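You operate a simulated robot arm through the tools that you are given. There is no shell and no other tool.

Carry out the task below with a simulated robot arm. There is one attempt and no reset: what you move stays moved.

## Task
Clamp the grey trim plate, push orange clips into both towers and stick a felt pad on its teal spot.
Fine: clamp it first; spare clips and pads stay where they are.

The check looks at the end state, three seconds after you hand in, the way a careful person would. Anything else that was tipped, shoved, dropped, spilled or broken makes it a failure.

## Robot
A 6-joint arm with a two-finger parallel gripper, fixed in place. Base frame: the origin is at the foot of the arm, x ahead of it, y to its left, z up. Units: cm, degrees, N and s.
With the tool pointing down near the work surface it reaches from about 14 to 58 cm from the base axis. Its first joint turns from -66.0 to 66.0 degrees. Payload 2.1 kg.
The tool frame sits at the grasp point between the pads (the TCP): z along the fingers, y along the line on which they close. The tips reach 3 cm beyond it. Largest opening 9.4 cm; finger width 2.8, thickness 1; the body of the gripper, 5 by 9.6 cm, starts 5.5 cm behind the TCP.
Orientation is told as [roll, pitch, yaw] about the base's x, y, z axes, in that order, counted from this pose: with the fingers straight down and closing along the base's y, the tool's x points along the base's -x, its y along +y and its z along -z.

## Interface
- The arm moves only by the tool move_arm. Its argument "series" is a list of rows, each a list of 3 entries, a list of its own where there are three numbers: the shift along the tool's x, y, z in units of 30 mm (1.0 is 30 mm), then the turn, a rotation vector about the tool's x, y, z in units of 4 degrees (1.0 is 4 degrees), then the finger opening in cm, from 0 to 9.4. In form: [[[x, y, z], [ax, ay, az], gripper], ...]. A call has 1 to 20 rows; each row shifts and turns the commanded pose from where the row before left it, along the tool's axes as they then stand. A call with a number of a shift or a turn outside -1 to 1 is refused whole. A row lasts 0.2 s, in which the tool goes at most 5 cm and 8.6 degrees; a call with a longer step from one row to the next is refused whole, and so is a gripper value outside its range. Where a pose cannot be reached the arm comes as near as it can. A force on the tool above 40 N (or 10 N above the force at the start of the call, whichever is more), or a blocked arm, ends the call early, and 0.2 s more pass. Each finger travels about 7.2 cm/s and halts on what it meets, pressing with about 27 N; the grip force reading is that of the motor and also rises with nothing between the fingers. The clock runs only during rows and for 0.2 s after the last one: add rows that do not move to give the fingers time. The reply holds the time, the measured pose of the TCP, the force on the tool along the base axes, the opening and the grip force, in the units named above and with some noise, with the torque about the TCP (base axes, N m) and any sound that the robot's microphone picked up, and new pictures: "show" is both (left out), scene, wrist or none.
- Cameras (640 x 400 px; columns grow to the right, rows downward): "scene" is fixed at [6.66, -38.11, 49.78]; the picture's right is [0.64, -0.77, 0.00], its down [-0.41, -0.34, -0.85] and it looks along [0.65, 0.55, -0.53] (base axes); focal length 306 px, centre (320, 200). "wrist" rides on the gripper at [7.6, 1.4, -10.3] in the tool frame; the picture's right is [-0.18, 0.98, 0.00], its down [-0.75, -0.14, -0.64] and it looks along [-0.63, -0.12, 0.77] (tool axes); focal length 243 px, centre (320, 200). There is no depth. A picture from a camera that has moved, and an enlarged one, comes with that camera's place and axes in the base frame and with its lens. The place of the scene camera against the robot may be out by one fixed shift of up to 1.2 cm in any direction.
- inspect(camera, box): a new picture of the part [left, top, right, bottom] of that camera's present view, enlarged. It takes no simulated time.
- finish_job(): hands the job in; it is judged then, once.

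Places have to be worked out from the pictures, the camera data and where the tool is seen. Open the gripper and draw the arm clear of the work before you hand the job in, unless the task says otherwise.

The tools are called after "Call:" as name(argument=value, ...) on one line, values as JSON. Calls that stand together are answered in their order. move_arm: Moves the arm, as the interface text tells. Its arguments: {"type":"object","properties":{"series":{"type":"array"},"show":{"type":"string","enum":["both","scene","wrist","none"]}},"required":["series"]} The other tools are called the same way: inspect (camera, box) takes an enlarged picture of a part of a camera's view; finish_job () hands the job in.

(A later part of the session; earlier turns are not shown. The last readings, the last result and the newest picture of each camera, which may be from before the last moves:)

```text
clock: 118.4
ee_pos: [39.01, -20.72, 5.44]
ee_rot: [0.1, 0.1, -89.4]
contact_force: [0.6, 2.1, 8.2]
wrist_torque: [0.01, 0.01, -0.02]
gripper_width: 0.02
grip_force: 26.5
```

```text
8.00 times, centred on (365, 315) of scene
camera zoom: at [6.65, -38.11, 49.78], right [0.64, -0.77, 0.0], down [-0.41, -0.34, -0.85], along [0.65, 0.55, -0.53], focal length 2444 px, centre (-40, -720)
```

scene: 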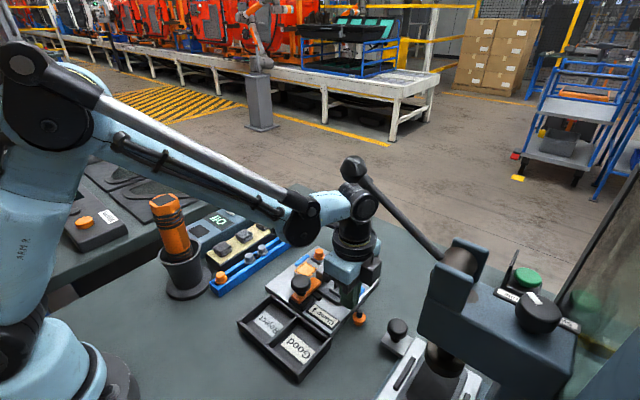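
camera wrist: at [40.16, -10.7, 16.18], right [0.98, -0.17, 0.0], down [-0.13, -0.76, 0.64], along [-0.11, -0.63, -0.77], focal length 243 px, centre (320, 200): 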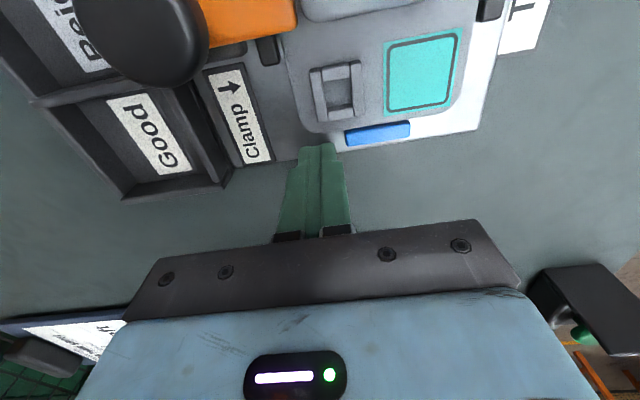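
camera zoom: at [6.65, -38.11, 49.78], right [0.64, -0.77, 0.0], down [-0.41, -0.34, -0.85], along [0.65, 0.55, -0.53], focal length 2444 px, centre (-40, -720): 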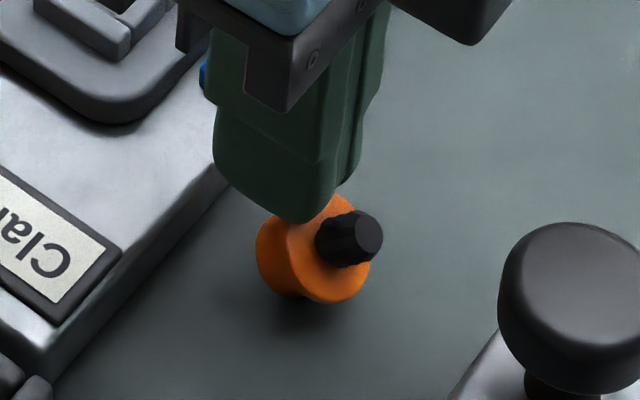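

The flange's edge has come up under the fingertips (8 N upwards). I'll raise the tips 5 mm while pushing on slightly.

Call:
move_arm(series=[[[0, 0, -0.1], [0, 0, 0], 0.0], [[-0.07, 0, -0.07], [0, 0, 0], 0.0], [[-0.1, 0, 0], [0, 0, 0], 0.0], [[0, 0, 0], [0, 0, 0], 0.0]], show="none")

Call:
inspect(camera="scene", box=[340, 290, 390, 340])

```text
clock: 119.4
ee_pos: [39.06, -21.23, 5.9]
ee_rot: [0.1, 0.1, -89.3]
contact_force: [-0.6, 0.1, -0.2]
wrist_torque: [-0.01, 0.0, 0.01]
gripper_width: 0.03
grip_force: 26.8
```

```text
8.00 times, centred on (365, 315) of scene
camera zoom: at [6.66, -38.11, 49.78], right [0.64, -0.77, 0.0], down [-0.41, -0.34, -0.85], along [0.65, 0.55, -0.53], focal length 2444 px, centre (-40, -720)
```

zoom: 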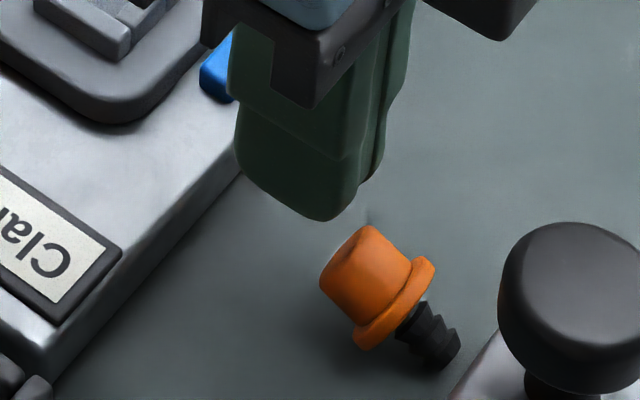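

The clip is now lying on its side, pin pointing roughly -y. I'll look at it from the current pose with both cameras to get its pose precisely.

Call:
move_arm(series=[[[0.3, 0, -0.1], [0, 0, 0], 0.0], [[0.3, 0, 0], [0, 0, 0], 0.0], [[0, 0, 0], [0, 0, 0], 0.0]])

Call:
inspect(camera="wrist", box=[270, 120, 370, 220])

Call:
inspect(camera="scene", box=[350, 300, 400, 345])

```text
clock: 120.2
ee_pos: [39.12, -19.54, 6.2]
ee_rot: [0.0, 0.1, -89.4]
contact_force: [0.3, -0.3, -0.2]
wrist_torque: [0.0, 0.03, -0.01]
gripper_width: 0.0
grip_force: 27.0
camera wrist: at [40.38, -11.76, 16.47], right [0.98, -0.17, 0.0], down [-0.13, -0.76, 0.64], along [-0.11, -0.63, -0.77], focal length 243 px, centre (320, 200)
```

scene: 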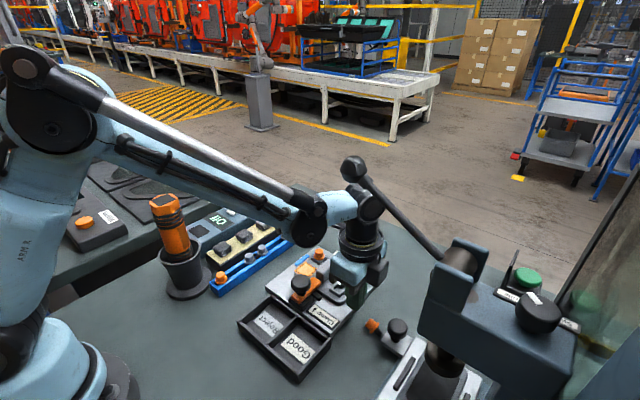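
wrist: 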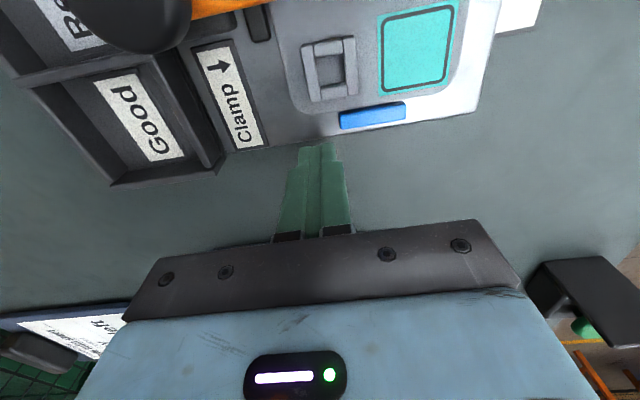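

```text
4.00 times, centred on (320, 170) of wrist
camera zoom: at [40.38, -11.76, 16.47], right [0.98, -0.17, 0.0], down [-0.13, -0.76, 0.64], along [-0.11, -0.63, -0.77], focal length 970 px, centre (320, 320)
```

zoom: 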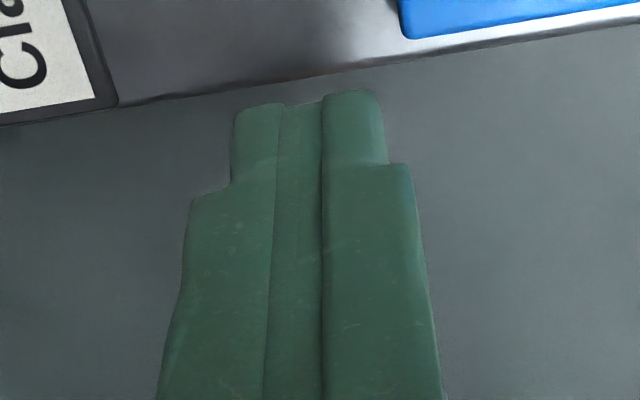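

```text
8.89 times, centred on (375, 322) of scene
camera zoom: at [6.66, -38.11, 49.78], right [0.64, -0.77, 0.0], down [-0.41, -0.34, -0.85], along [0.65, 0.55, -0.53], focal length 2716 px, centre (-169, -889)
```

zoom: 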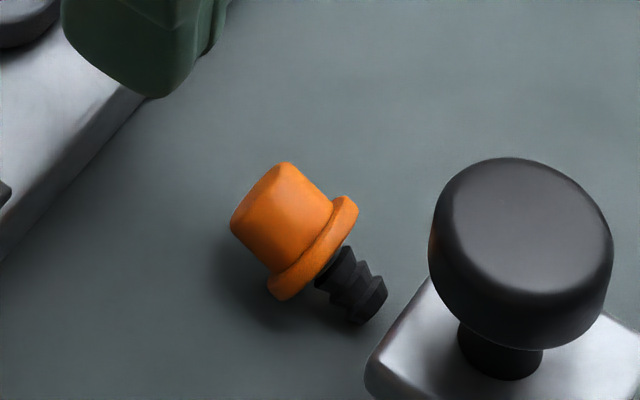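

The closed fingers hide the clip; I'll open them here (nothing around at that height) to see it between them.

Call:
move_arm(series=[[[0, 0, 0], [0, 0, 0], 4.0], [[0, 0, 0], [0, 0, 0], 7.5], [[0, 0, 0], [0, 0, 0], 7.5]], show="wrist")

Call:
inspect(camera="wrist", box=[280, 145, 350, 215])

```text
clock: 121.0
ee_pos: [38.94, -19.4, 6.2]
ee_rot: [0.1, 0.1, -89.3]
contact_force: [0.7, -0.1, -0.7]
wrist_torque: [-0.04, 0.04, 0.01]
gripper_width: 7.49
grip_force: 0.2
camera wrist: at [40.38, -11.78, 16.48], right [0.98, -0.17, 0.0], down [-0.13, -0.76, 0.64], along [-0.11, -0.63, -0.77], focal length 243 px, centre (320, 200)
```

wrist: 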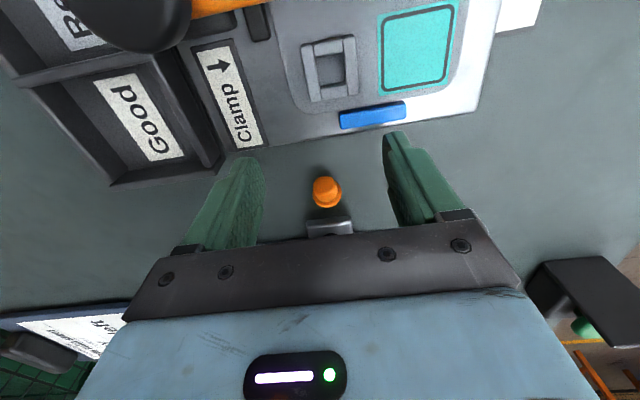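

```text
5.71 times, centred on (315, 180) of wrist
camera zoom: at [40.38, -11.78, 16.48], right [0.98, -0.17, 0.0], down [-0.13, -0.76, 0.64], along [-0.11, -0.63, -0.77], focal length 1386 px, centre (349, 314)
```

zoom: 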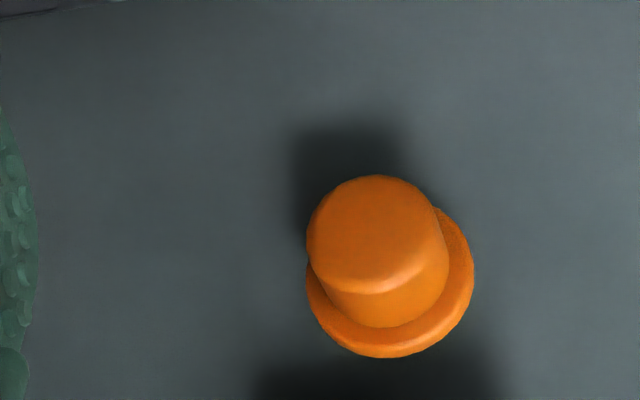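

From this view the clip rests on its flange and pin tip, so the pin already points ~26° down; only ~64° of rotation is needed. I'll set the tool to lean 30° (body toward +y), narrow the fingers and go to a pre-grasp point in line with the cap.

Call:
move_arm(series=[[[0, 0, -0.1], [0, 0, -0.57], 5.0], [[0, 0, -0.1], [0, -1, 0], 3.4], [[0, 0, 0], [0, -1, 0], 3.4], [[0, 0, 0], [0, -1, 0], 3.4], [[0, 0, 0], [0, -1, 0], 3.4], [[0, 0, 0], [0, -1, 0], 3.4], [[0, 0, 0], [0, -1, 0], 3.4], [[0, 0, 0], [0, -1, 0], 3.4], [[0, 0, 0], [0, -0.5, 0], 3.4], [[0, 0, 0], [0, 0, 0], 3.4]])

Call:
inspect(camera="wrist", box=[260, 80, 380, 200])

Call:
inspect(camera="scene", box=[340, 280, 400, 345])

```text
clock: 123.2
ee_pos: [38.93, -19.42, 6.78]
ee_rot: [0.0, -29.9, -87.2]
contact_force: [1.0, -0.3, 0.0]
wrist_torque: [0.0, 0.0, 0.02]
gripper_width: 3.37
grip_force: 0.0
camera wrist: at [39.88, -7.61, 11.91], right [0.99, -0.11, 0.09], down [-0.13, -0.34, 0.93], along [-0.07, -0.93, -0.35], focal length 243 px, centre (320, 200)
```

scene: 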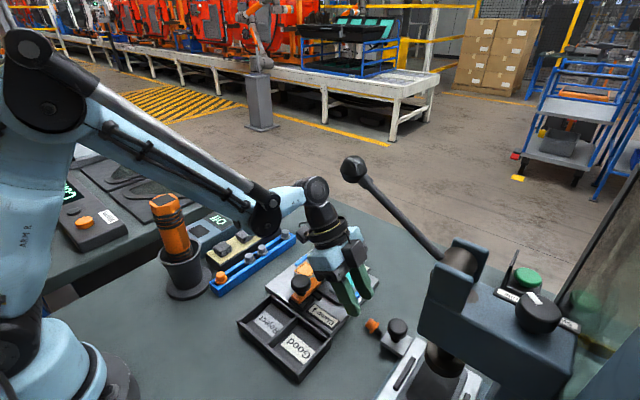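
wrist: 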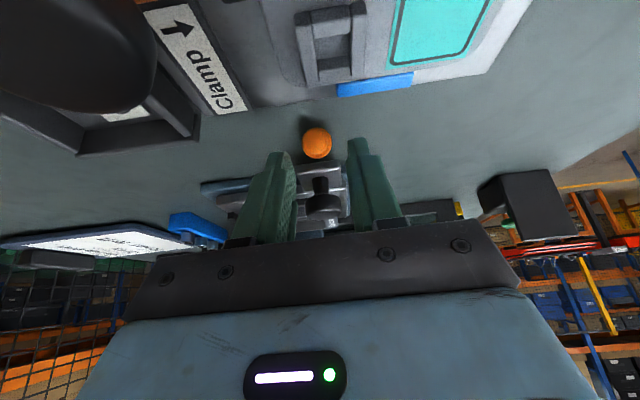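

```text
3.33 times, centred on (320, 140) of wrist
camera zoom: at [39.88, -7.61, 11.91], right [0.99, -0.11, 0.09], down [-0.13, -0.34, 0.93], along [-0.07, -0.93, -0.35], focal length 809 px, centre (320, 400)
```

zoom: 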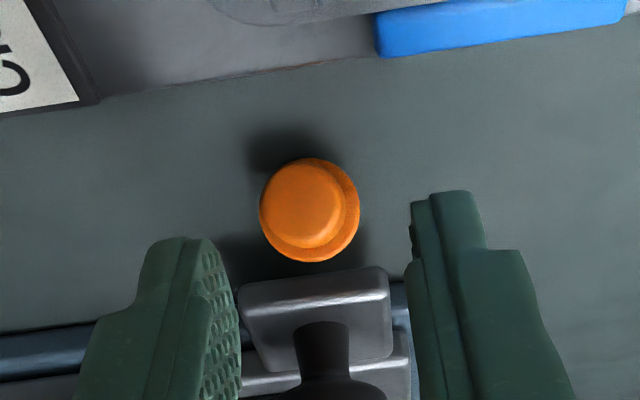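

```text
6.15 times, centred on (370, 312) of scene
camera zoom: at [6.66, -38.11, 49.78], right [0.64, -0.77, 0.0], down [-0.41, -0.34, -0.85], along [0.65, 0.55, -0.53], focal length 1880 px, centre (12, -492)
```

zoom: 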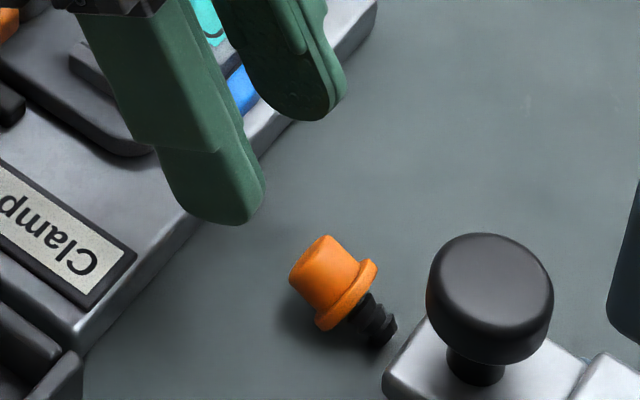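

The cap faces the camera squarely: pin direction is about 28° below horizontal, flange centre ≈ (38.82, -23.77, 1.15). I'll shift 4.4 mm in -x and advance 2.4 cm along the tool axis, then check.

Call:
move_arm(series=[[[0.023, -0.074, 0.2], [0, 0, 0], 3.4], [[0.023, -0.074, 0.3], [0, 0, 0], 3.4], [[0, 0, 0.3], [0, 0, 0], 3.4], [[0, 0, 0], [0, 0, 0], 3.4]])

Call:
inspect(camera="wrist", box=[260, 100, 380, 210])

Call:
inspect(camera="scene", box=[350, 290, 400, 340])

```text
clock: 124.2
ee_pos: [38.61, -20.59, 4.7]
ee_rot: [0.0, -29.9, -87.2]
contact_force: [0.0, 0.3, 0.4]
wrist_torque: [-0.03, 0.03, 0.01]
gripper_width: 3.38
grip_force: 0.1
camera wrist: at [39.49, -8.76, 9.74], right [0.99, -0.11, 0.09], down [-0.13, -0.34, 0.93], along [-0.07, -0.93, -0.35], focal length 243 px, centre (320, 200)
```

scene: 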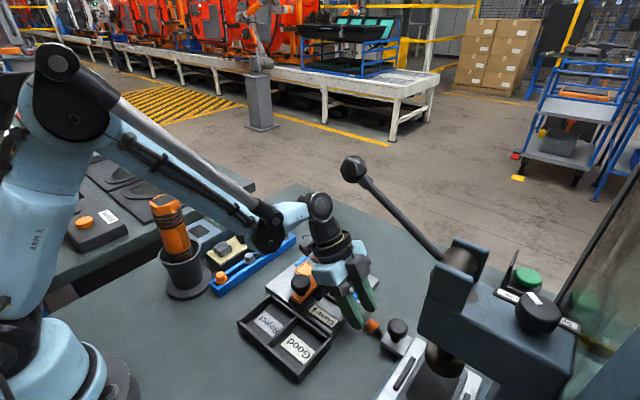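
wrist: 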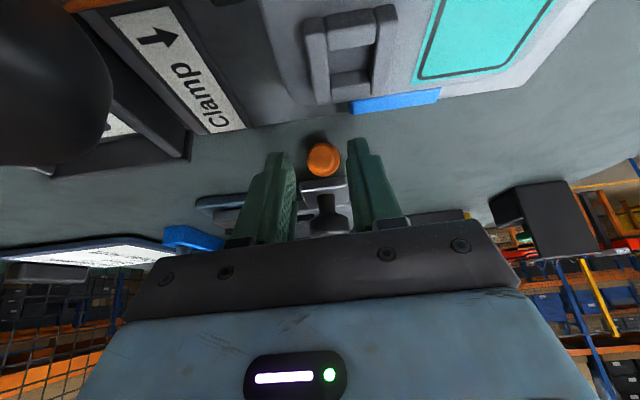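

```text
3.64 times, centred on (320, 155) of wrist
camera zoom: at [39.49, -8.76, 9.74], right [0.99, -0.11, 0.09], down [-0.13, -0.34, 0.93], along [-0.07, -0.93, -0.35], focal length 882 px, centre (320, 364)
```

zoom: 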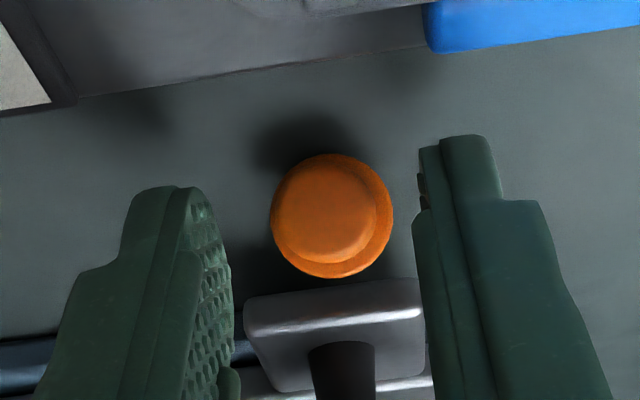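

```text
8.00 times, centred on (375, 315) of scene
camera zoom: at [6.66, -38.11, 49.78], right [0.64, -0.77, 0.0], down [-0.41, -0.34, -0.85], along [0.65, 0.55, -0.53], focal length 2444 px, centre (-120, -720)
```

zoom: 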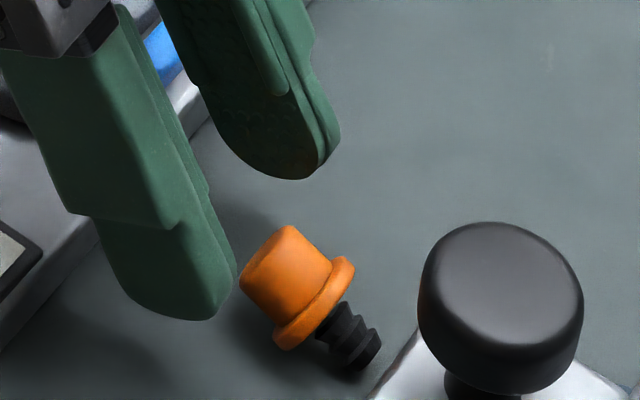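

Centred. I'll advance the last 1.1 cm (fingertips end just above the table) and close on the cap.

Call:
move_arm(series=[[[0.02, 0.003, 0.19], [0, 0, 0], 3.4], [[0.018, 0.003, 0.19], [0, 0, 0], 3.4], [[0, 0, 0], [0, 0, 0], 3.4]], show="none")

Call:
inspect(camera="wrist", box=[260, 100, 380, 210])

Call:
inspect(camera="scene", box=[350, 290, 400, 340])

```text
clock: 125.0
ee_pos: [38.59, -21.02, 3.72]
ee_rot: [0.2, -30.0, -87.2]
contact_force: [-0.6, 0.1, -0.1]
wrist_torque: [-0.03, 0.03, 0.02]
gripper_width: 3.4
grip_force: 0.0
```

```text
3.64 times, centred on (320, 155) of wrist
camera zoom: at [39.52, -9.19, 8.72], right [0.99, -0.11, 0.09], down [-0.13, -0.34, 0.93], along [-0.07, -0.93, -0.35], focal length 882 px, centre (320, 364)
```

zoom: 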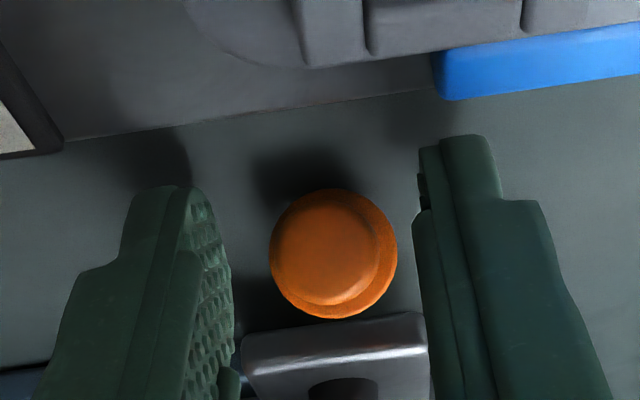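

```text
8.00 times, centred on (375, 315) of scene
camera zoom: at [6.66, -38.11, 49.78], right [0.64, -0.77, 0.0], down [-0.41, -0.34, -0.85], along [0.65, 0.55, -0.53], focal length 2444 px, centre (-120, -720)
```

zoom: 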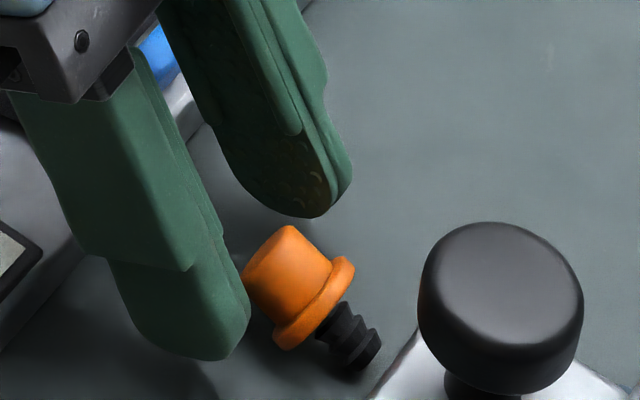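

The fingers straddle the cap, clear of the flange. Closing now.

Call:
move_arm(series=[[[0, 0, 0], [0, 0, 0], 2.4], [[0, 0, 0], [0, 0, 0], 1.5], [[0, 0, 0], [0, 0, 0], 1.2], [[0, 0, 0], [0, 0, 0], 1.2]], show="none")

Call:
inspect(camera="wrist", box=[260, 100, 380, 210])

Call:
inspect(camera="scene", box=[350, 290, 400, 340])

```text
clock: 126.0
ee_pos: [38.59, -21.02, 3.7]
ee_rot: [0.1, -30.0, -87.3]
contact_force: [0.5, -0.1, 0.4]
wrist_torque: [-0.01, 0.02, -0.01]
gripper_width: 1.36
grip_force: 27.4
```

```text
3.64 times, centred on (320, 155) of wrist
camera zoom: at [39.52, -9.18, 8.73], right [0.99, -0.11, 0.09], down [-0.13, -0.34, 0.93], along [-0.07, -0.93, -0.35], focal length 882 px, centre (320, 364)
```

zoom: 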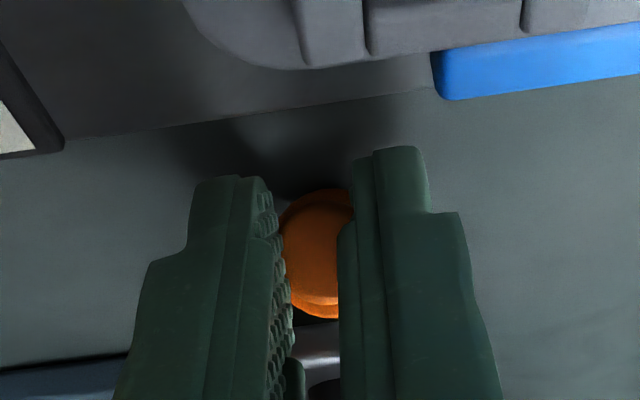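

```text
8.00 times, centred on (375, 315) of scene
camera zoom: at [6.66, -38.11, 49.78], right [0.64, -0.77, 0.0], down [-0.41, -0.34, -0.85], along [0.65, 0.55, -0.53], focal length 2444 px, centre (-120, -720)
```

zoom: 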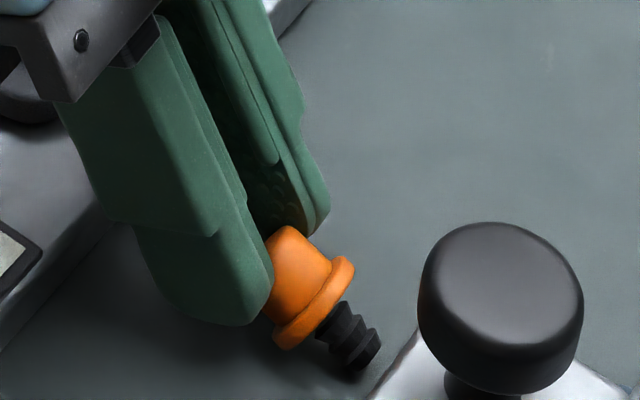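

Solid grip: 1.36 cm at 27 N. I'll lift slowly along the tool axis and verify.

Call:
move_arm(series=[[[0, 0, -0.1], [0, 0, 0], 1.1], [[0, 0, -0.2], [0, 0, 0], 1.1], [[0, 0, -0.3], [0, 0, 0], 1.1], [[0, 0, 0], [0, 0, 0], 1.1]], show="none")

Call:
inspect(camera="wrist", box=[260, 100, 380, 210])

Call:
inspect(camera="scene", box=[350, 290, 400, 340])

```text
clock: 127.0
ee_pos: [38.55, -20.03, 5.3]
ee_rot: [0.1, -29.8, -87.1]
contact_force: [-0.5, -0.3, -0.1]
wrist_torque: [-0.03, 0.0, 0.01]
gripper_width: 1.32
grip_force: 27.2
```

```text
3.64 times, centred on (320, 155) of wrist
camera zoom: at [39.47, -8.26, 10.32], right [0.99, -0.11, 0.09], down [-0.13, -0.34, 0.93], along [-0.07, -0.93, -0.35], focal length 882 px, centre (320, 364)
```

zoom: 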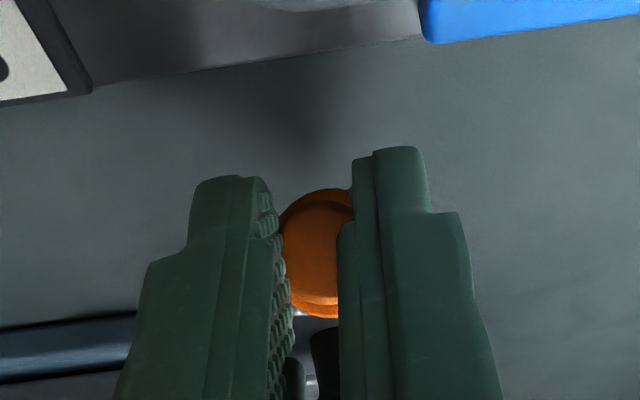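

```text
8.00 times, centred on (375, 315) of scene
camera zoom: at [6.66, -38.11, 49.78], right [0.64, -0.77, 0.0], down [-0.41, -0.34, -0.85], along [0.65, 0.55, -0.53], focal length 2444 px, centre (-120, -720)
```

zoom: 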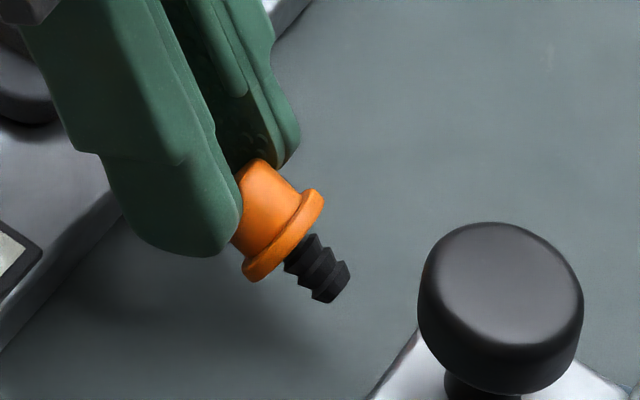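

Held firmly with the orientation unchanged. I'll carry it up and back over to free space at about (40, -6, 16).

Call:
move_arm(series=[[[0.05, 0.05, -0.5], [0, 0, 0], 1.1], [[0.15, 0.06, -0.55], [0, 0, 0], 1.1], [[0.22, 0.07, -0.55], [0, 0, 0], 1.1], [[0.25, 0.07, -0.55], [0, 0, 0], 1.1], [[0.25, 0.07, -0.55], [0, 0, 0], 1.1], [[0.27, 0.07, -0.55], [0, 0, 0], 1.1], [[0.27, 0.07, -0.55], [0, 0, 0], 1.1], [[0.27, 0.08, -0.55], [0, 0, 0], 1.1], [[0.27, 0.08, -0.5], [0, 0, 0], 1.1], [[0.27, 0.08, -0.48], [0, 0, 0], 1.1], [[0, 0, 0], [0, 0, 0], 1.1]])

```text
clock: 129.4
ee_pos: [39.98, -6.2, 15.64]
ee_rot: [0.1, -29.8, -87.3]
contact_force: [-1.0, 0.7, -0.5]
wrist_torque: [-0.02, -0.02, 0.01]
gripper_width: 1.31
grip_force: 26.9
camera wrist: at [40.89, 5.7, 20.73], right [0.99, -0.11, 0.09], down [-0.13, -0.34, 0.93], along [-0.07, -0.93, -0.35], focal length 243 px, centre (320, 200)
```

scene: 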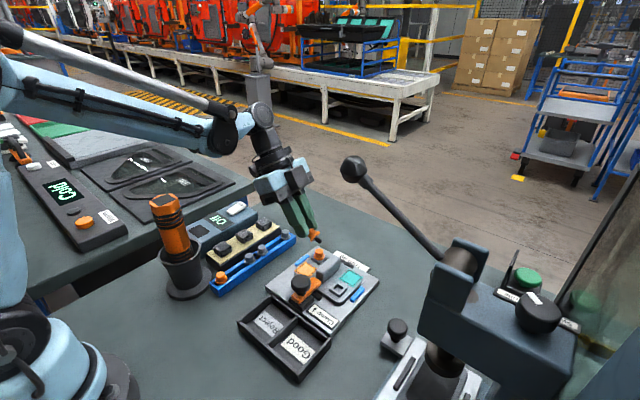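
wrist: 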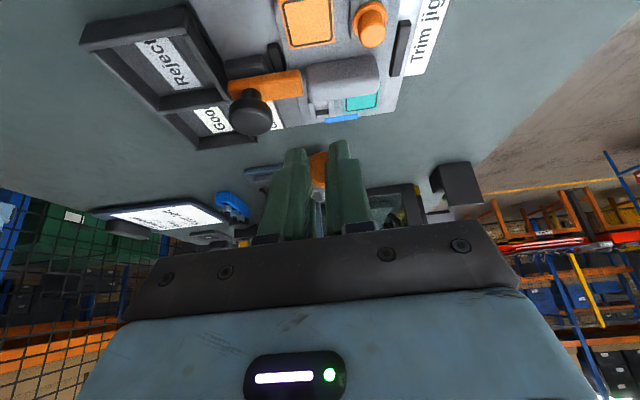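

Now: bring the tool upright, turn the yaw by ~177° to +90°, and lean the other way. First part: lean to vertical and start the yaw turn.

Call:
move_arm(series=[[[0, 0, 0], [0, 1, 0], 1.1], [[0, 0, 0], [0, 1, 0], 1.1], [[0, 0, 0], [0, 1, 0], 1.1], [[0, 0, 0], [0, 1, 0], 1.1], [[0, 0, 0], [0, 1, 0], 1.1], [[0, 0, 0], [0, 1, 0], 1.1], [[0, 0, 0], [0, 1, 0], 1.1], [[0, 0, 0], [0, 0.46, 0], 1.1], [[0, 0, 0], [0, 0, -1], 1.1], [[0, 0, 0], [0, 0, -1], 1.1], [[0, 0, 0], [0, 0, -1], 1.1], [[0, 0, 0], [0, 0, -1], 1.1], [[0, 0, 0], [0, 0, -1], 1.1], [[0, 0, 0], [0, 0, -1], 1.1], [[0, 0, 0], [0, 0, -1], 1.1], [[0, 0, 0], [0, 0, -1], 1.1], [[0, 0, 0], [0, 0, -1], 1.1], [[0, 0, 0], [0, 0, -1], 1.1], [[0, 0, 0], [0, 0, -1], 1.1], [[0, 0, 0], [0, 0, -1], 1.1]], show="wrist")

Call:
move_arm(series=[[[0, 0, 0], [0, 0, -1], 1.1], [[0, 0, 0], [0, 0, -1], 1.1], [[0, 0, 0], [0, 0, -1], 1.1], [[0, 0, 0], [0, 0, -1], 1.1], [[0, 0, 0], [0, 0, -1], 1.1], [[0, 0, 0], [0, 0, -1], 1.1], [[0, 0, 0], [0, 0, -1], 1.1], [[0, 0, 0], [0, 0, -1], 1.1], [[0, 0, 0], [0, 0, -1], 1.1], [[0, 0, 0], [0, 0, -1], 1.1], [[0, 0, 0], [0, 0, -1], 1.1], [[0, 0, 0], [0, 0, -1], 1.1], [[0, 0, 0], [0, 0, -1], 1.1], [[0, 0, 0], [0, 0, -1], 1.1], [[0, 0, 0], [0, 0, -1], 1.1], [[0, 0, 0], [0, 0, -1], 1.1], [[0, 0, 0], [0, 0, -1], 1.1], [[0, 0, 0], [0, 0, -1], 1.1], [[0, 0, 0], [0, 0, -1], 1.1], [[0, 0, 0], [0, 0, -1], 1.1]], show="wrist")

```text
clock: 133.6
ee_pos: [39.94, -6.08, 15.67]
ee_rot: [0.0, -0.1, -39.0]
contact_force: [0.2, 0.0, -0.3]
wrist_torque: [-0.02, -0.02, 0.0]
gripper_width: 1.31
grip_force: 27.2
camera wrist: at [35.03, -0.18, 25.91], right [0.76, 0.65, 0.0], down [0.5, -0.58, 0.64], along [0.42, -0.49, -0.77], focal length 243 px, centre (320, 200)
```

wrist: 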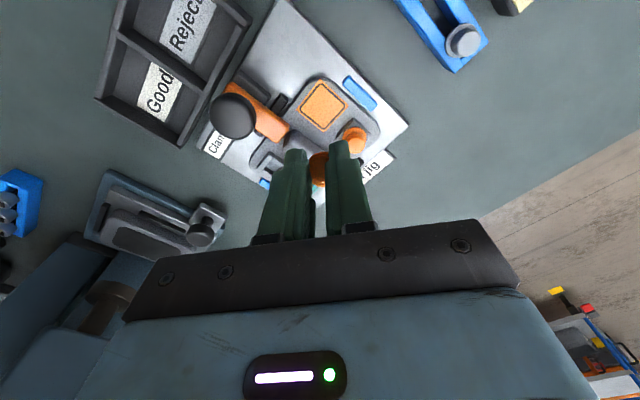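

```text
clock: 137.8
ee_pos: [40.04, -6.11, 15.69]
ee_rot: [-0.2, 0.1, 40.8]
contact_force: [0.1, 0.6, 0.1]
wrist_torque: [0.01, -0.02, -0.02]
gripper_width: 1.33
grip_force: 26.9
camera wrist: at [33.36, -9.97, 25.91], right [-0.5, 0.86, 0.0], down [0.66, 0.39, 0.64], along [0.56, 0.32, -0.77], focal length 243 px, centre (320, 200)
```

wrist: 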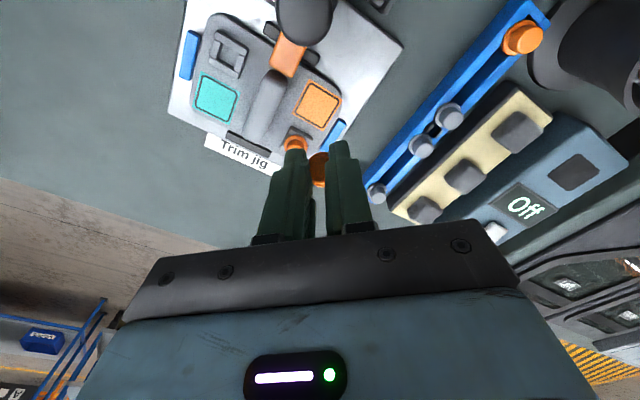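

Steady. Finishing the yaw to +90° and leaning +32° (body toward +y), which should bring the pin vertical.

Call:
move_arm(series=[[[0, 0, 0], [0, 0, -1], 1.1], [[0, 0, 0], [0, 0, -1], 1.1], [[0, 0, 0], [0, 0, -1], 1.1], [[0, 0, 0], [0, 0, -1], 1.1], [[0, 0, 0], [0, 0, -1], 1.1], [[0, 0, 0], [0, 0, -1], 1.1], [[0, 0, 0], [0, 0, -1], 1.1], [[0, 0, 0], [0, 0, -1], 1.1], [[0, 0, 0], [0, 0, -1], 1.1], [[0, 0, 0], [0, 0, -1], 1.1], [[0, 0, 0], [0, 0, -1], 1.1], [[0, 0, 0], [0, 0, -1], 1.1], [[0, 0, 0], [0, 0, -0.3], 1.1], [[0, 0, 0], [0, 1, 0], 1.1], [[0, 0, 0], [0, 1, 0], 1.1], [[0, 0, 0], [0, 1, 0], 1.1], [[0, 0, 0], [0, 1, 0], 1.1], [[0, 0, 0], [0, 1, 0], 1.1], [[0, 0, 0], [0, 1, 0], 1.1], [[0, 0, 0], [0, 1, 0], 1.1]])

Call:
inspect(camera="scene", box=[280, 190, 340, 260])

Call:
inspect(camera="wrist", box=[260, 100, 380, 200])

```text
clock: 142.0
ee_pos: [40.01, -6.22, 15.65]
ee_rot: [-0.1, 28.1, 90.0]
contact_force: [1.0, -0.7, -0.2]
wrist_torque: [-0.02, 0.02, 0.01]
gripper_width: 1.31
grip_force: 27.2
camera wrist: at [38.57, -7.95, 28.29], right [-0.98, 0.16, -0.09], down [0.14, 0.97, 0.21], along [0.12, 0.2, -0.97], focal length 243 px, centre (320, 200)
```

scene: 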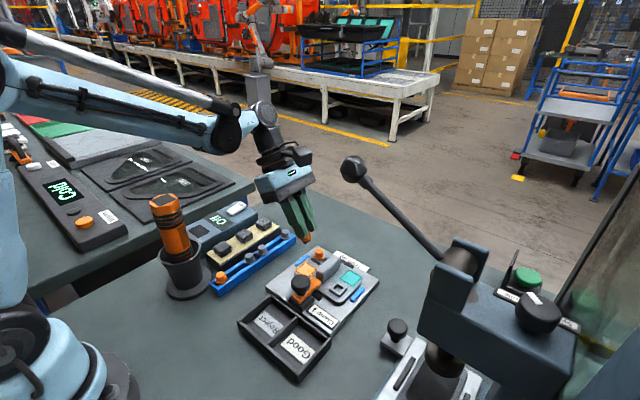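
wrist: 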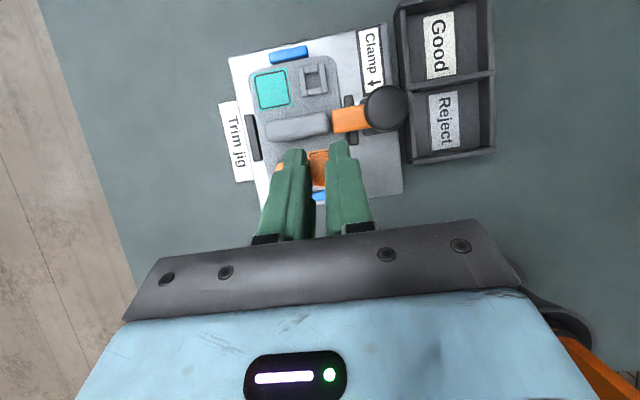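

```text
5.71 times, centred on (310, 225) of scene
camera zoom: at [6.66, -38.11, 49.78], right [0.64, -0.77, 0.0], down [-0.41, -0.34, -0.85], along [0.65, 0.55, -0.53], focal length 1746 px, centre (377, 57)
```

zoom: 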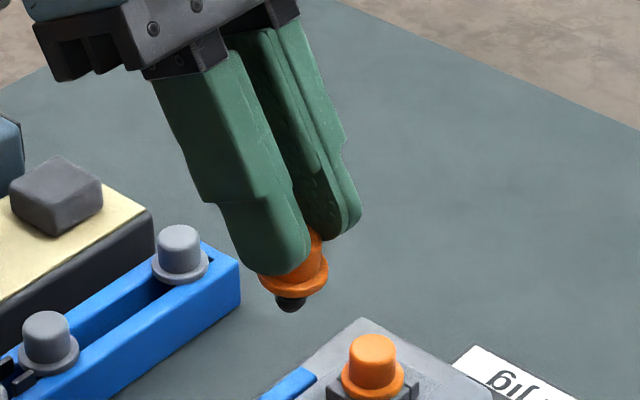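

```text
4.00 times, centred on (320, 150) of wrist
camera zoom: at [38.57, -7.95, 28.29], right [-0.98, 0.16, -0.09], down [0.14, 0.97, 0.21], along [0.12, 0.2, -0.97], focal length 970 px, centre (320, 400)
```

zoom: 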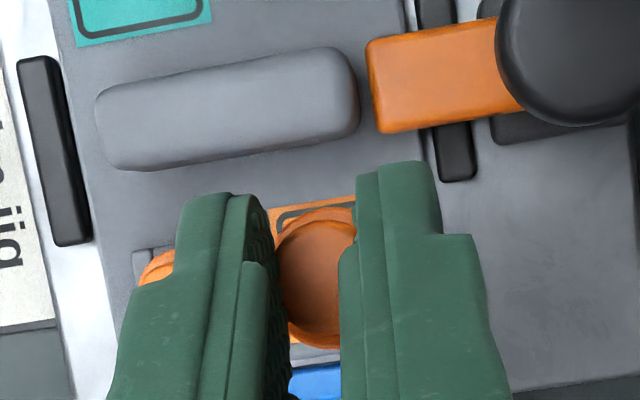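

The clip is nearly upright now with pin and flange clear below the fingers. Zooming in for the remaining tilt.

Call:
inspect(camera="scene", box=[294, 220, 318, 246])

Call:
inspect(camera="wrist", box=[295, 135, 345, 195])

```text
15.38 times, centred on (306, 233) of scene
camera zoom: at [6.66, -38.11, 49.78], right [0.64, -0.77, 0.0], down [-0.41, -0.34, -0.85], along [0.65, 0.55, -0.53], focal length 4700 px, centre (535, -308)
```

zoom: 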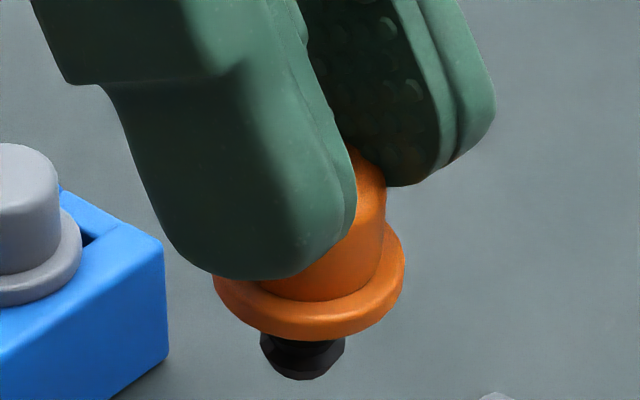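

```text
6.67 times, centred on (320, 165) of wrist
camera zoom: at [38.57, -7.95, 28.29], right [-0.98, 0.16, -0.09], down [0.14, 0.97, 0.21], along [0.12, 0.2, -0.97], focal length 1618 px, centre (320, 433)
```

zoom: 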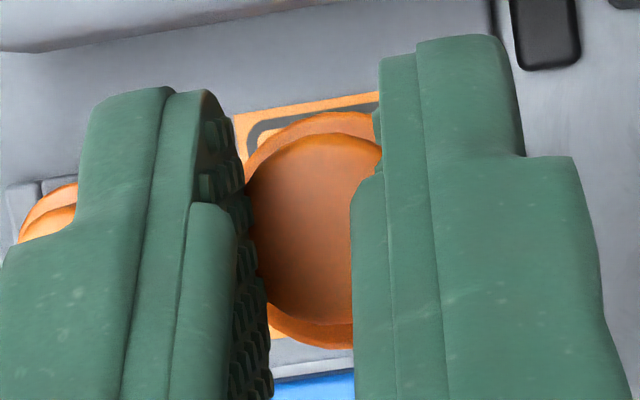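

Tilt is only ~4° now; one more 4° of lean makes it vertical. Then I'll carry it over to the second tower, stopping with the pin about 2 cm above it.

Call:
move_arm(series=[[[0, 0, 0], [0, 1, 0], 1.1], [[0.191, -0.014, 0.494], [0, 0, 0], 1.1], [[0.191, -0.014, 0.494], [0, 0, 0], 1.1], [[0.191, -0.014, 0.494], [0, 0, 0], 1.1], [[0.191, -0.014, 0.494], [0, 0, 0], 1.1], [[0.191, -0.014, 0.494], [0, 0, 0], 1.1], [[0.191, -0.014, 0.494], [0, 0, 0], 1.1], [[0, 0, 0], [0, 0, 0], 1.1]])

Call:
inspect(camera="scene", box=[322, 258, 358, 298])

Call:
inspect(camera="wrist", box=[280, 110, 360, 190])

```text
clock: 143.8
ee_pos: [40.17, -13.91, 9.96]
ee_rot: [0.0, 32.0, 90.0]
contact_force: [-0.4, -0.5, -0.5]
wrist_torque: [0.0, 0.0, -0.01]
gripper_width: 1.35
grip_force: 27.0
camera wrist: at [38.84, -14.8, 22.64], right [-0.98, 0.15, -0.1], down [0.14, 0.98, 0.14], along [0.12, 0.13, -0.98], focal length 243 px, centre (320, 200)
```

scene: 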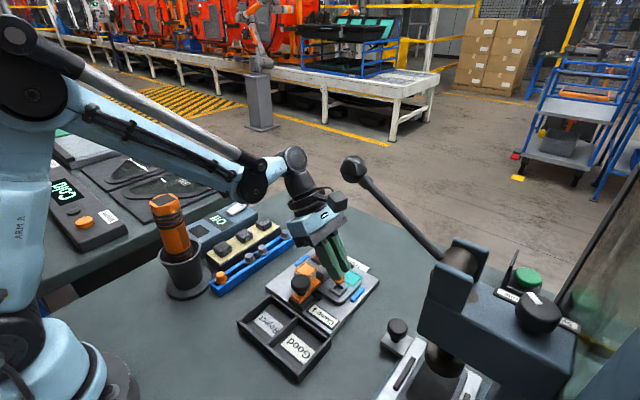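
wrist: 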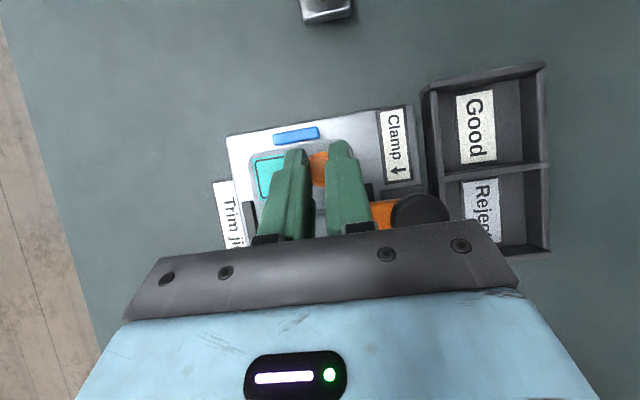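

```text
10.00 times, centred on (340, 278) of scene
camera zoom: at [6.66, -38.11, 49.78], right [0.64, -0.77, 0.0], down [-0.41, -0.34, -0.85], along [0.65, 0.55, -0.53], focal length 3055 px, centre (120, -580)
```

zoom: 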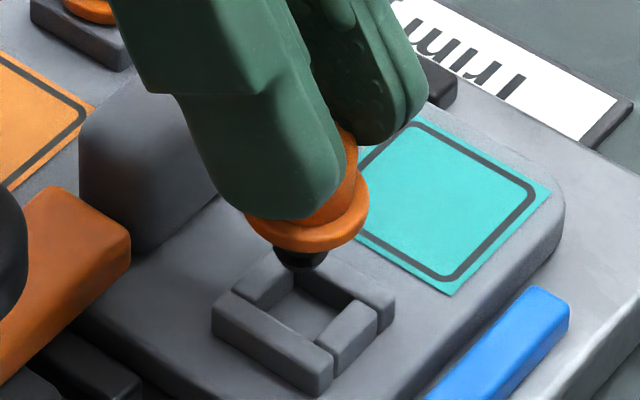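

```text
5.00 times, centred on (320, 150) of wrist
camera zoom: at [38.84, -14.8, 22.64], right [-0.98, 0.15, -0.1], down [0.14, 0.98, 0.14], along [0.12, 0.13, -0.98], focal length 1213 px, centre (320, 450)
```

zoom: 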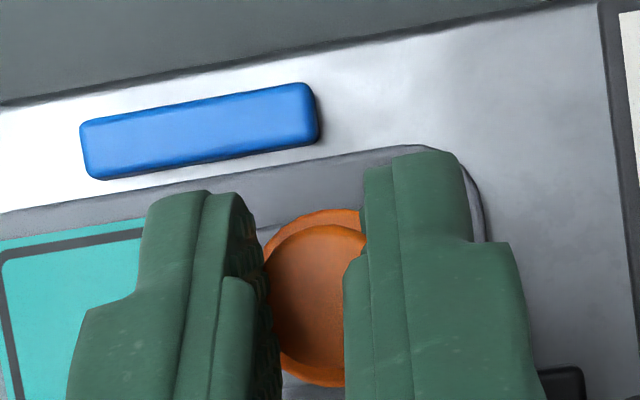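

Upright and right above the tower by the look of it. Zooming in for fine alignment.

Call:
inspect(camera="scene", box=[328, 272, 352, 296])

```text
16.00 times, centred on (340, 284) of scene
camera zoom: at [6.66, -38.11, 49.78], right [0.64, -0.77, 0.0], down [-0.41, -0.34, -0.85], along [0.65, 0.55, -0.53], focal length 4888 px, centre (0, -1144)
```

zoom: 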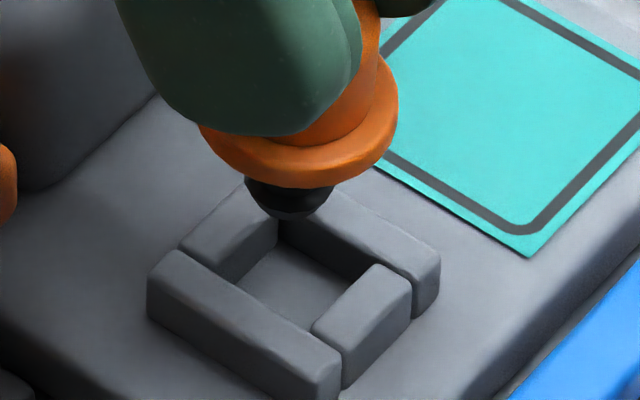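

The hole centre is ~1.4 mm to the right of the pin in this view. I'll shift (+0.9, -1.1) mm and lower 6 mm.

Call:
move_arm(series=[[[-0.038, -0.015, 0.094], [0, 0, 0], 1.1], [[-0.038, -0.015, 0.094], [0, 0, 0], 1.1], [[0, 0, 0], [0, 0, 0], 1.1]], show="none")

Call:
inspect(camera="scene", box=[328, 272, 352, 296])

Call:
inspect(camera="wrist", box=[280, 110, 360, 190])

```text
clock: 144.6
ee_pos: [40.39, -13.87, 9.35]
ee_rot: [-0.1, 32.1, 90.0]
contact_force: [0.3, -0.1, 0.8]
wrist_torque: [0.04, 0.03, -0.01]
gripper_width: 1.33
grip_force: 26.9
```

```text
16.00 times, centred on (340, 284) of scene
camera zoom: at [6.66, -38.11, 49.78], right [0.64, -0.77, 0.0], down [-0.41, -0.34, -0.85], along [0.65, 0.55, -0.53], focal length 4888 px, centre (0, -1144)
```

zoom: 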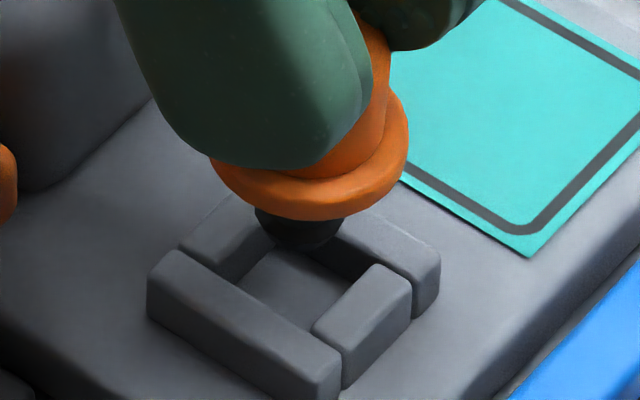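

```text
5.00 times, centred on (320, 150) of wrist
camera zoom: at [38.93, -14.89, 22.09], right [-0.98, 0.16, -0.1], down [0.14, 0.98, 0.14], along [0.12, 0.13, -0.98], focal length 1213 px, centre (320, 450)
```

zoom: 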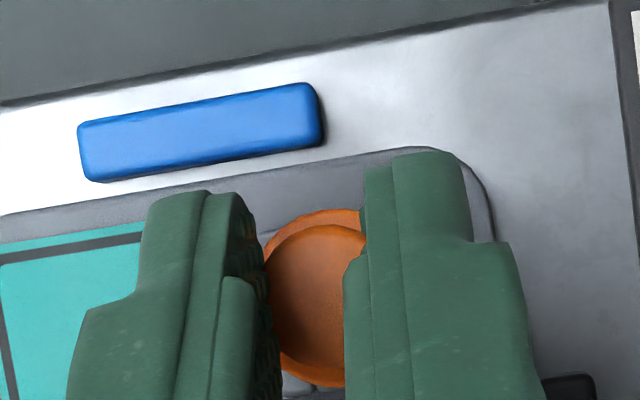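

Pin axis at column 300 against hole centre 302. Lowering 5 mm.

Call:
move_arm(series=[[[-0.0445, 0, 0.0705], [0, 0, 0], 1.1], [[-0.0445, 0, 0.0705], [0, 0, 0], 1.1], [[0, 0, 0], [0, 0, 0], 1.1]], show="none")

Call:
inspect(camera="scene", box=[328, 272, 352, 296])

```text
clock: 145.4
ee_pos: [40.34, -13.9, 8.86]
ee_rot: [0.0, 32.1, 90.0]
contact_force: [0.2, -1.1, -0.3]
wrist_torque: [0.02, 0.0, 0.02]
gripper_width: 1.32
grip_force: 27.0
```

```text
16.00 times, centred on (340, 284) of scene
camera zoom: at [6.66, -38.11, 49.78], right [0.64, -0.77, 0.0], down [-0.41, -0.34, -0.85], along [0.65, 0.55, -0.53], focal length 4888 px, centre (0, -1144)
```

zoom: 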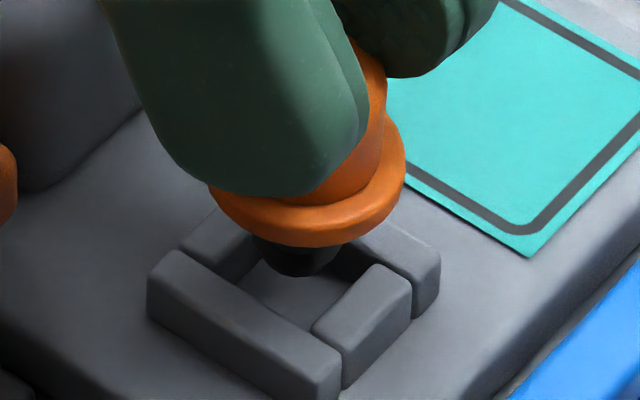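

Call:
move_arm(series=[[[-0.03, -0.008, 0.05], [0, 0, 0], 1.1], [[-0.03, -0.008, 0.05], [0, 0, 0], 1.1], [[0, 0, 0], [0, 0, 0], 1.1]], show="none")

Call:
inspect(camera="scene", box=[328, 272, 352, 296])

```text
clock: 146.2
ee_pos: [40.45, -13.95, 8.51]
ee_rot: [-0.1, 32.1, 90.0]
contact_force: [0.3, 0.5, -0.1]
wrist_torque: [0.04, 0.0, -0.01]
gripper_width: 1.34
grip_force: 27.5
```

```text
16.00 times, centred on (340, 284) of scene
camera zoom: at [6.66, -38.11, 49.78], right [0.64, -0.77, 0.0], down [-0.41, -0.34, -0.85], along [0.65, 0.55, -0.53], focal length 4888 px, centre (0, -1144)
```

zoom: 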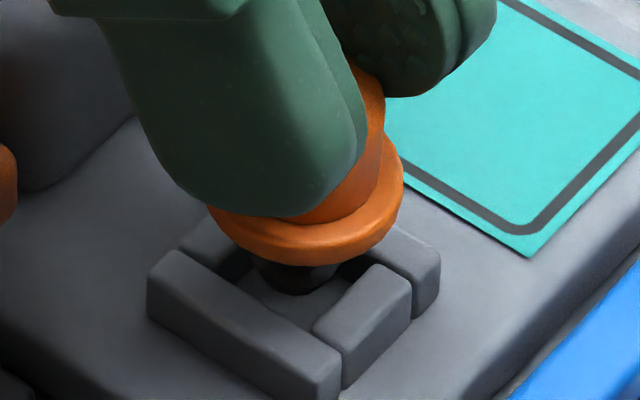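

The pin tip is entering the hole with no contact force. Continuing down 4 mm.

Call:
move_arm(series=[[[-0.0355, -0.006, 0.0565], [0, 0, 0], 1.1], [[-0.0355, -0.006, 0.0565], [0, 0, 0], 1.1], [[0, 0, 0], [0, 0, 0], 1.1]], show="none")

Call:
inspect(camera="scene", box=[328, 272, 352, 296])

```text
clock: 147.0
ee_pos: [40.42, -13.84, 8.11]
ee_rot: [-0.1, 32.1, 90.0]
contact_force: [1.1, 0.0, 0.3]
wrist_torque: [0.01, -0.01, -0.03]
gripper_width: 1.33
grip_force: 27.1
```

```text
16.00 times, centred on (340, 284) of scene
camera zoom: at [6.66, -38.11, 49.78], right [0.64, -0.77, 0.0], down [-0.41, -0.34, -0.85], along [0.65, 0.55, -0.53], focal length 4888 px, centre (0, -1144)
```

zoom: 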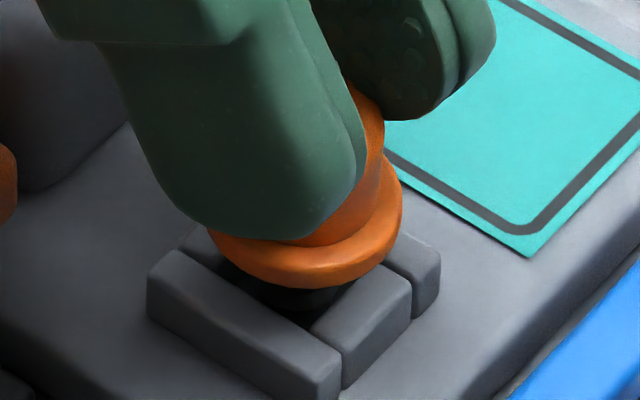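

Pin well inside now, flange ~7 mm above the tower. Continuing in small steps.

Call:
move_arm(series=[[[-0.0355, 0, 0.0565], [0, 0, 0], 1.1], [[-0.0355, 0, 0.0565], [0, 0, 0], 1.1], [[0, 0, 0], [0, 0, 0], 1.1]], show="none")

Call:
inspect(camera="scene", box=[328, 272, 352, 296])

```text
clock: 147.8
ee_pos: [40.42, -13.84, 7.77]
ee_rot: [-0.1, 32.0, 89.9]
contact_force: [-0.8, 2.1, 2.5]
wrist_torque: [0.1, -0.01, -0.02]
gripper_width: 1.34
grip_force: 27.4
```

```text
16.00 times, centred on (340, 284) of scene
camera zoom: at [6.66, -38.11, 49.78], right [0.64, -0.77, 0.0], down [-0.41, -0.34, -0.85], along [0.65, 0.55, -0.53], focal length 4888 px, centre (0, -1144)
```

zoom: 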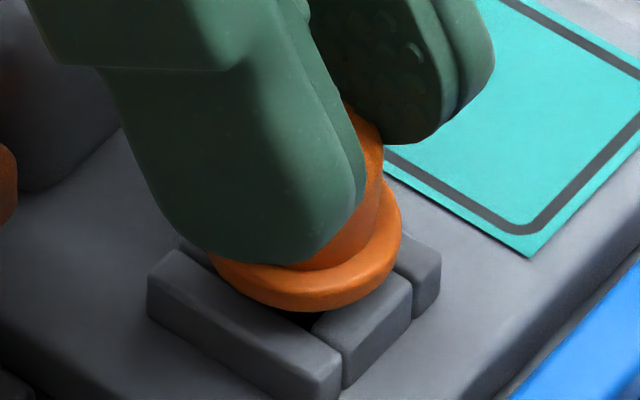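

Call:
move_arm(series=[[[-0.035, 0, 0.035], [0, 0, 0], 1.1], [[-0.027, 0, 0.042], [0, 0, 0], 1.1], [[0, 0, 0], [0, 0, 0], 1.1]], show="none")

Call:
inspect(camera="scene", box=[328, 272, 352, 296])

```text
clock: 148.6
ee_pos: [40.42, -13.78, 7.4]
ee_rot: [-0.1, 32.2, 90.0]
contact_force: [-2.1, 0.4, 3.7]
wrist_torque: [-0.01, 0.09, -0.02]
gripper_width: 1.33
grip_force: 26.7
```

```text
16.00 times, centred on (340, 284) of scene
camera zoom: at [6.65, -38.11, 49.78], right [0.64, -0.77, 0.0], down [-0.41, -0.34, -0.85], along [0.65, 0.55, -0.53], focal length 4888 px, centre (0, -1144)
```

zoom: 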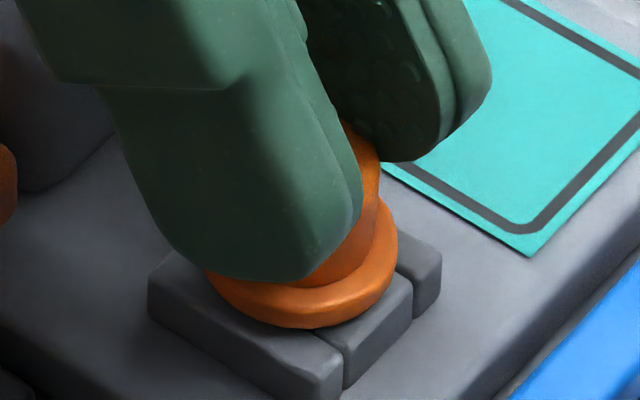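

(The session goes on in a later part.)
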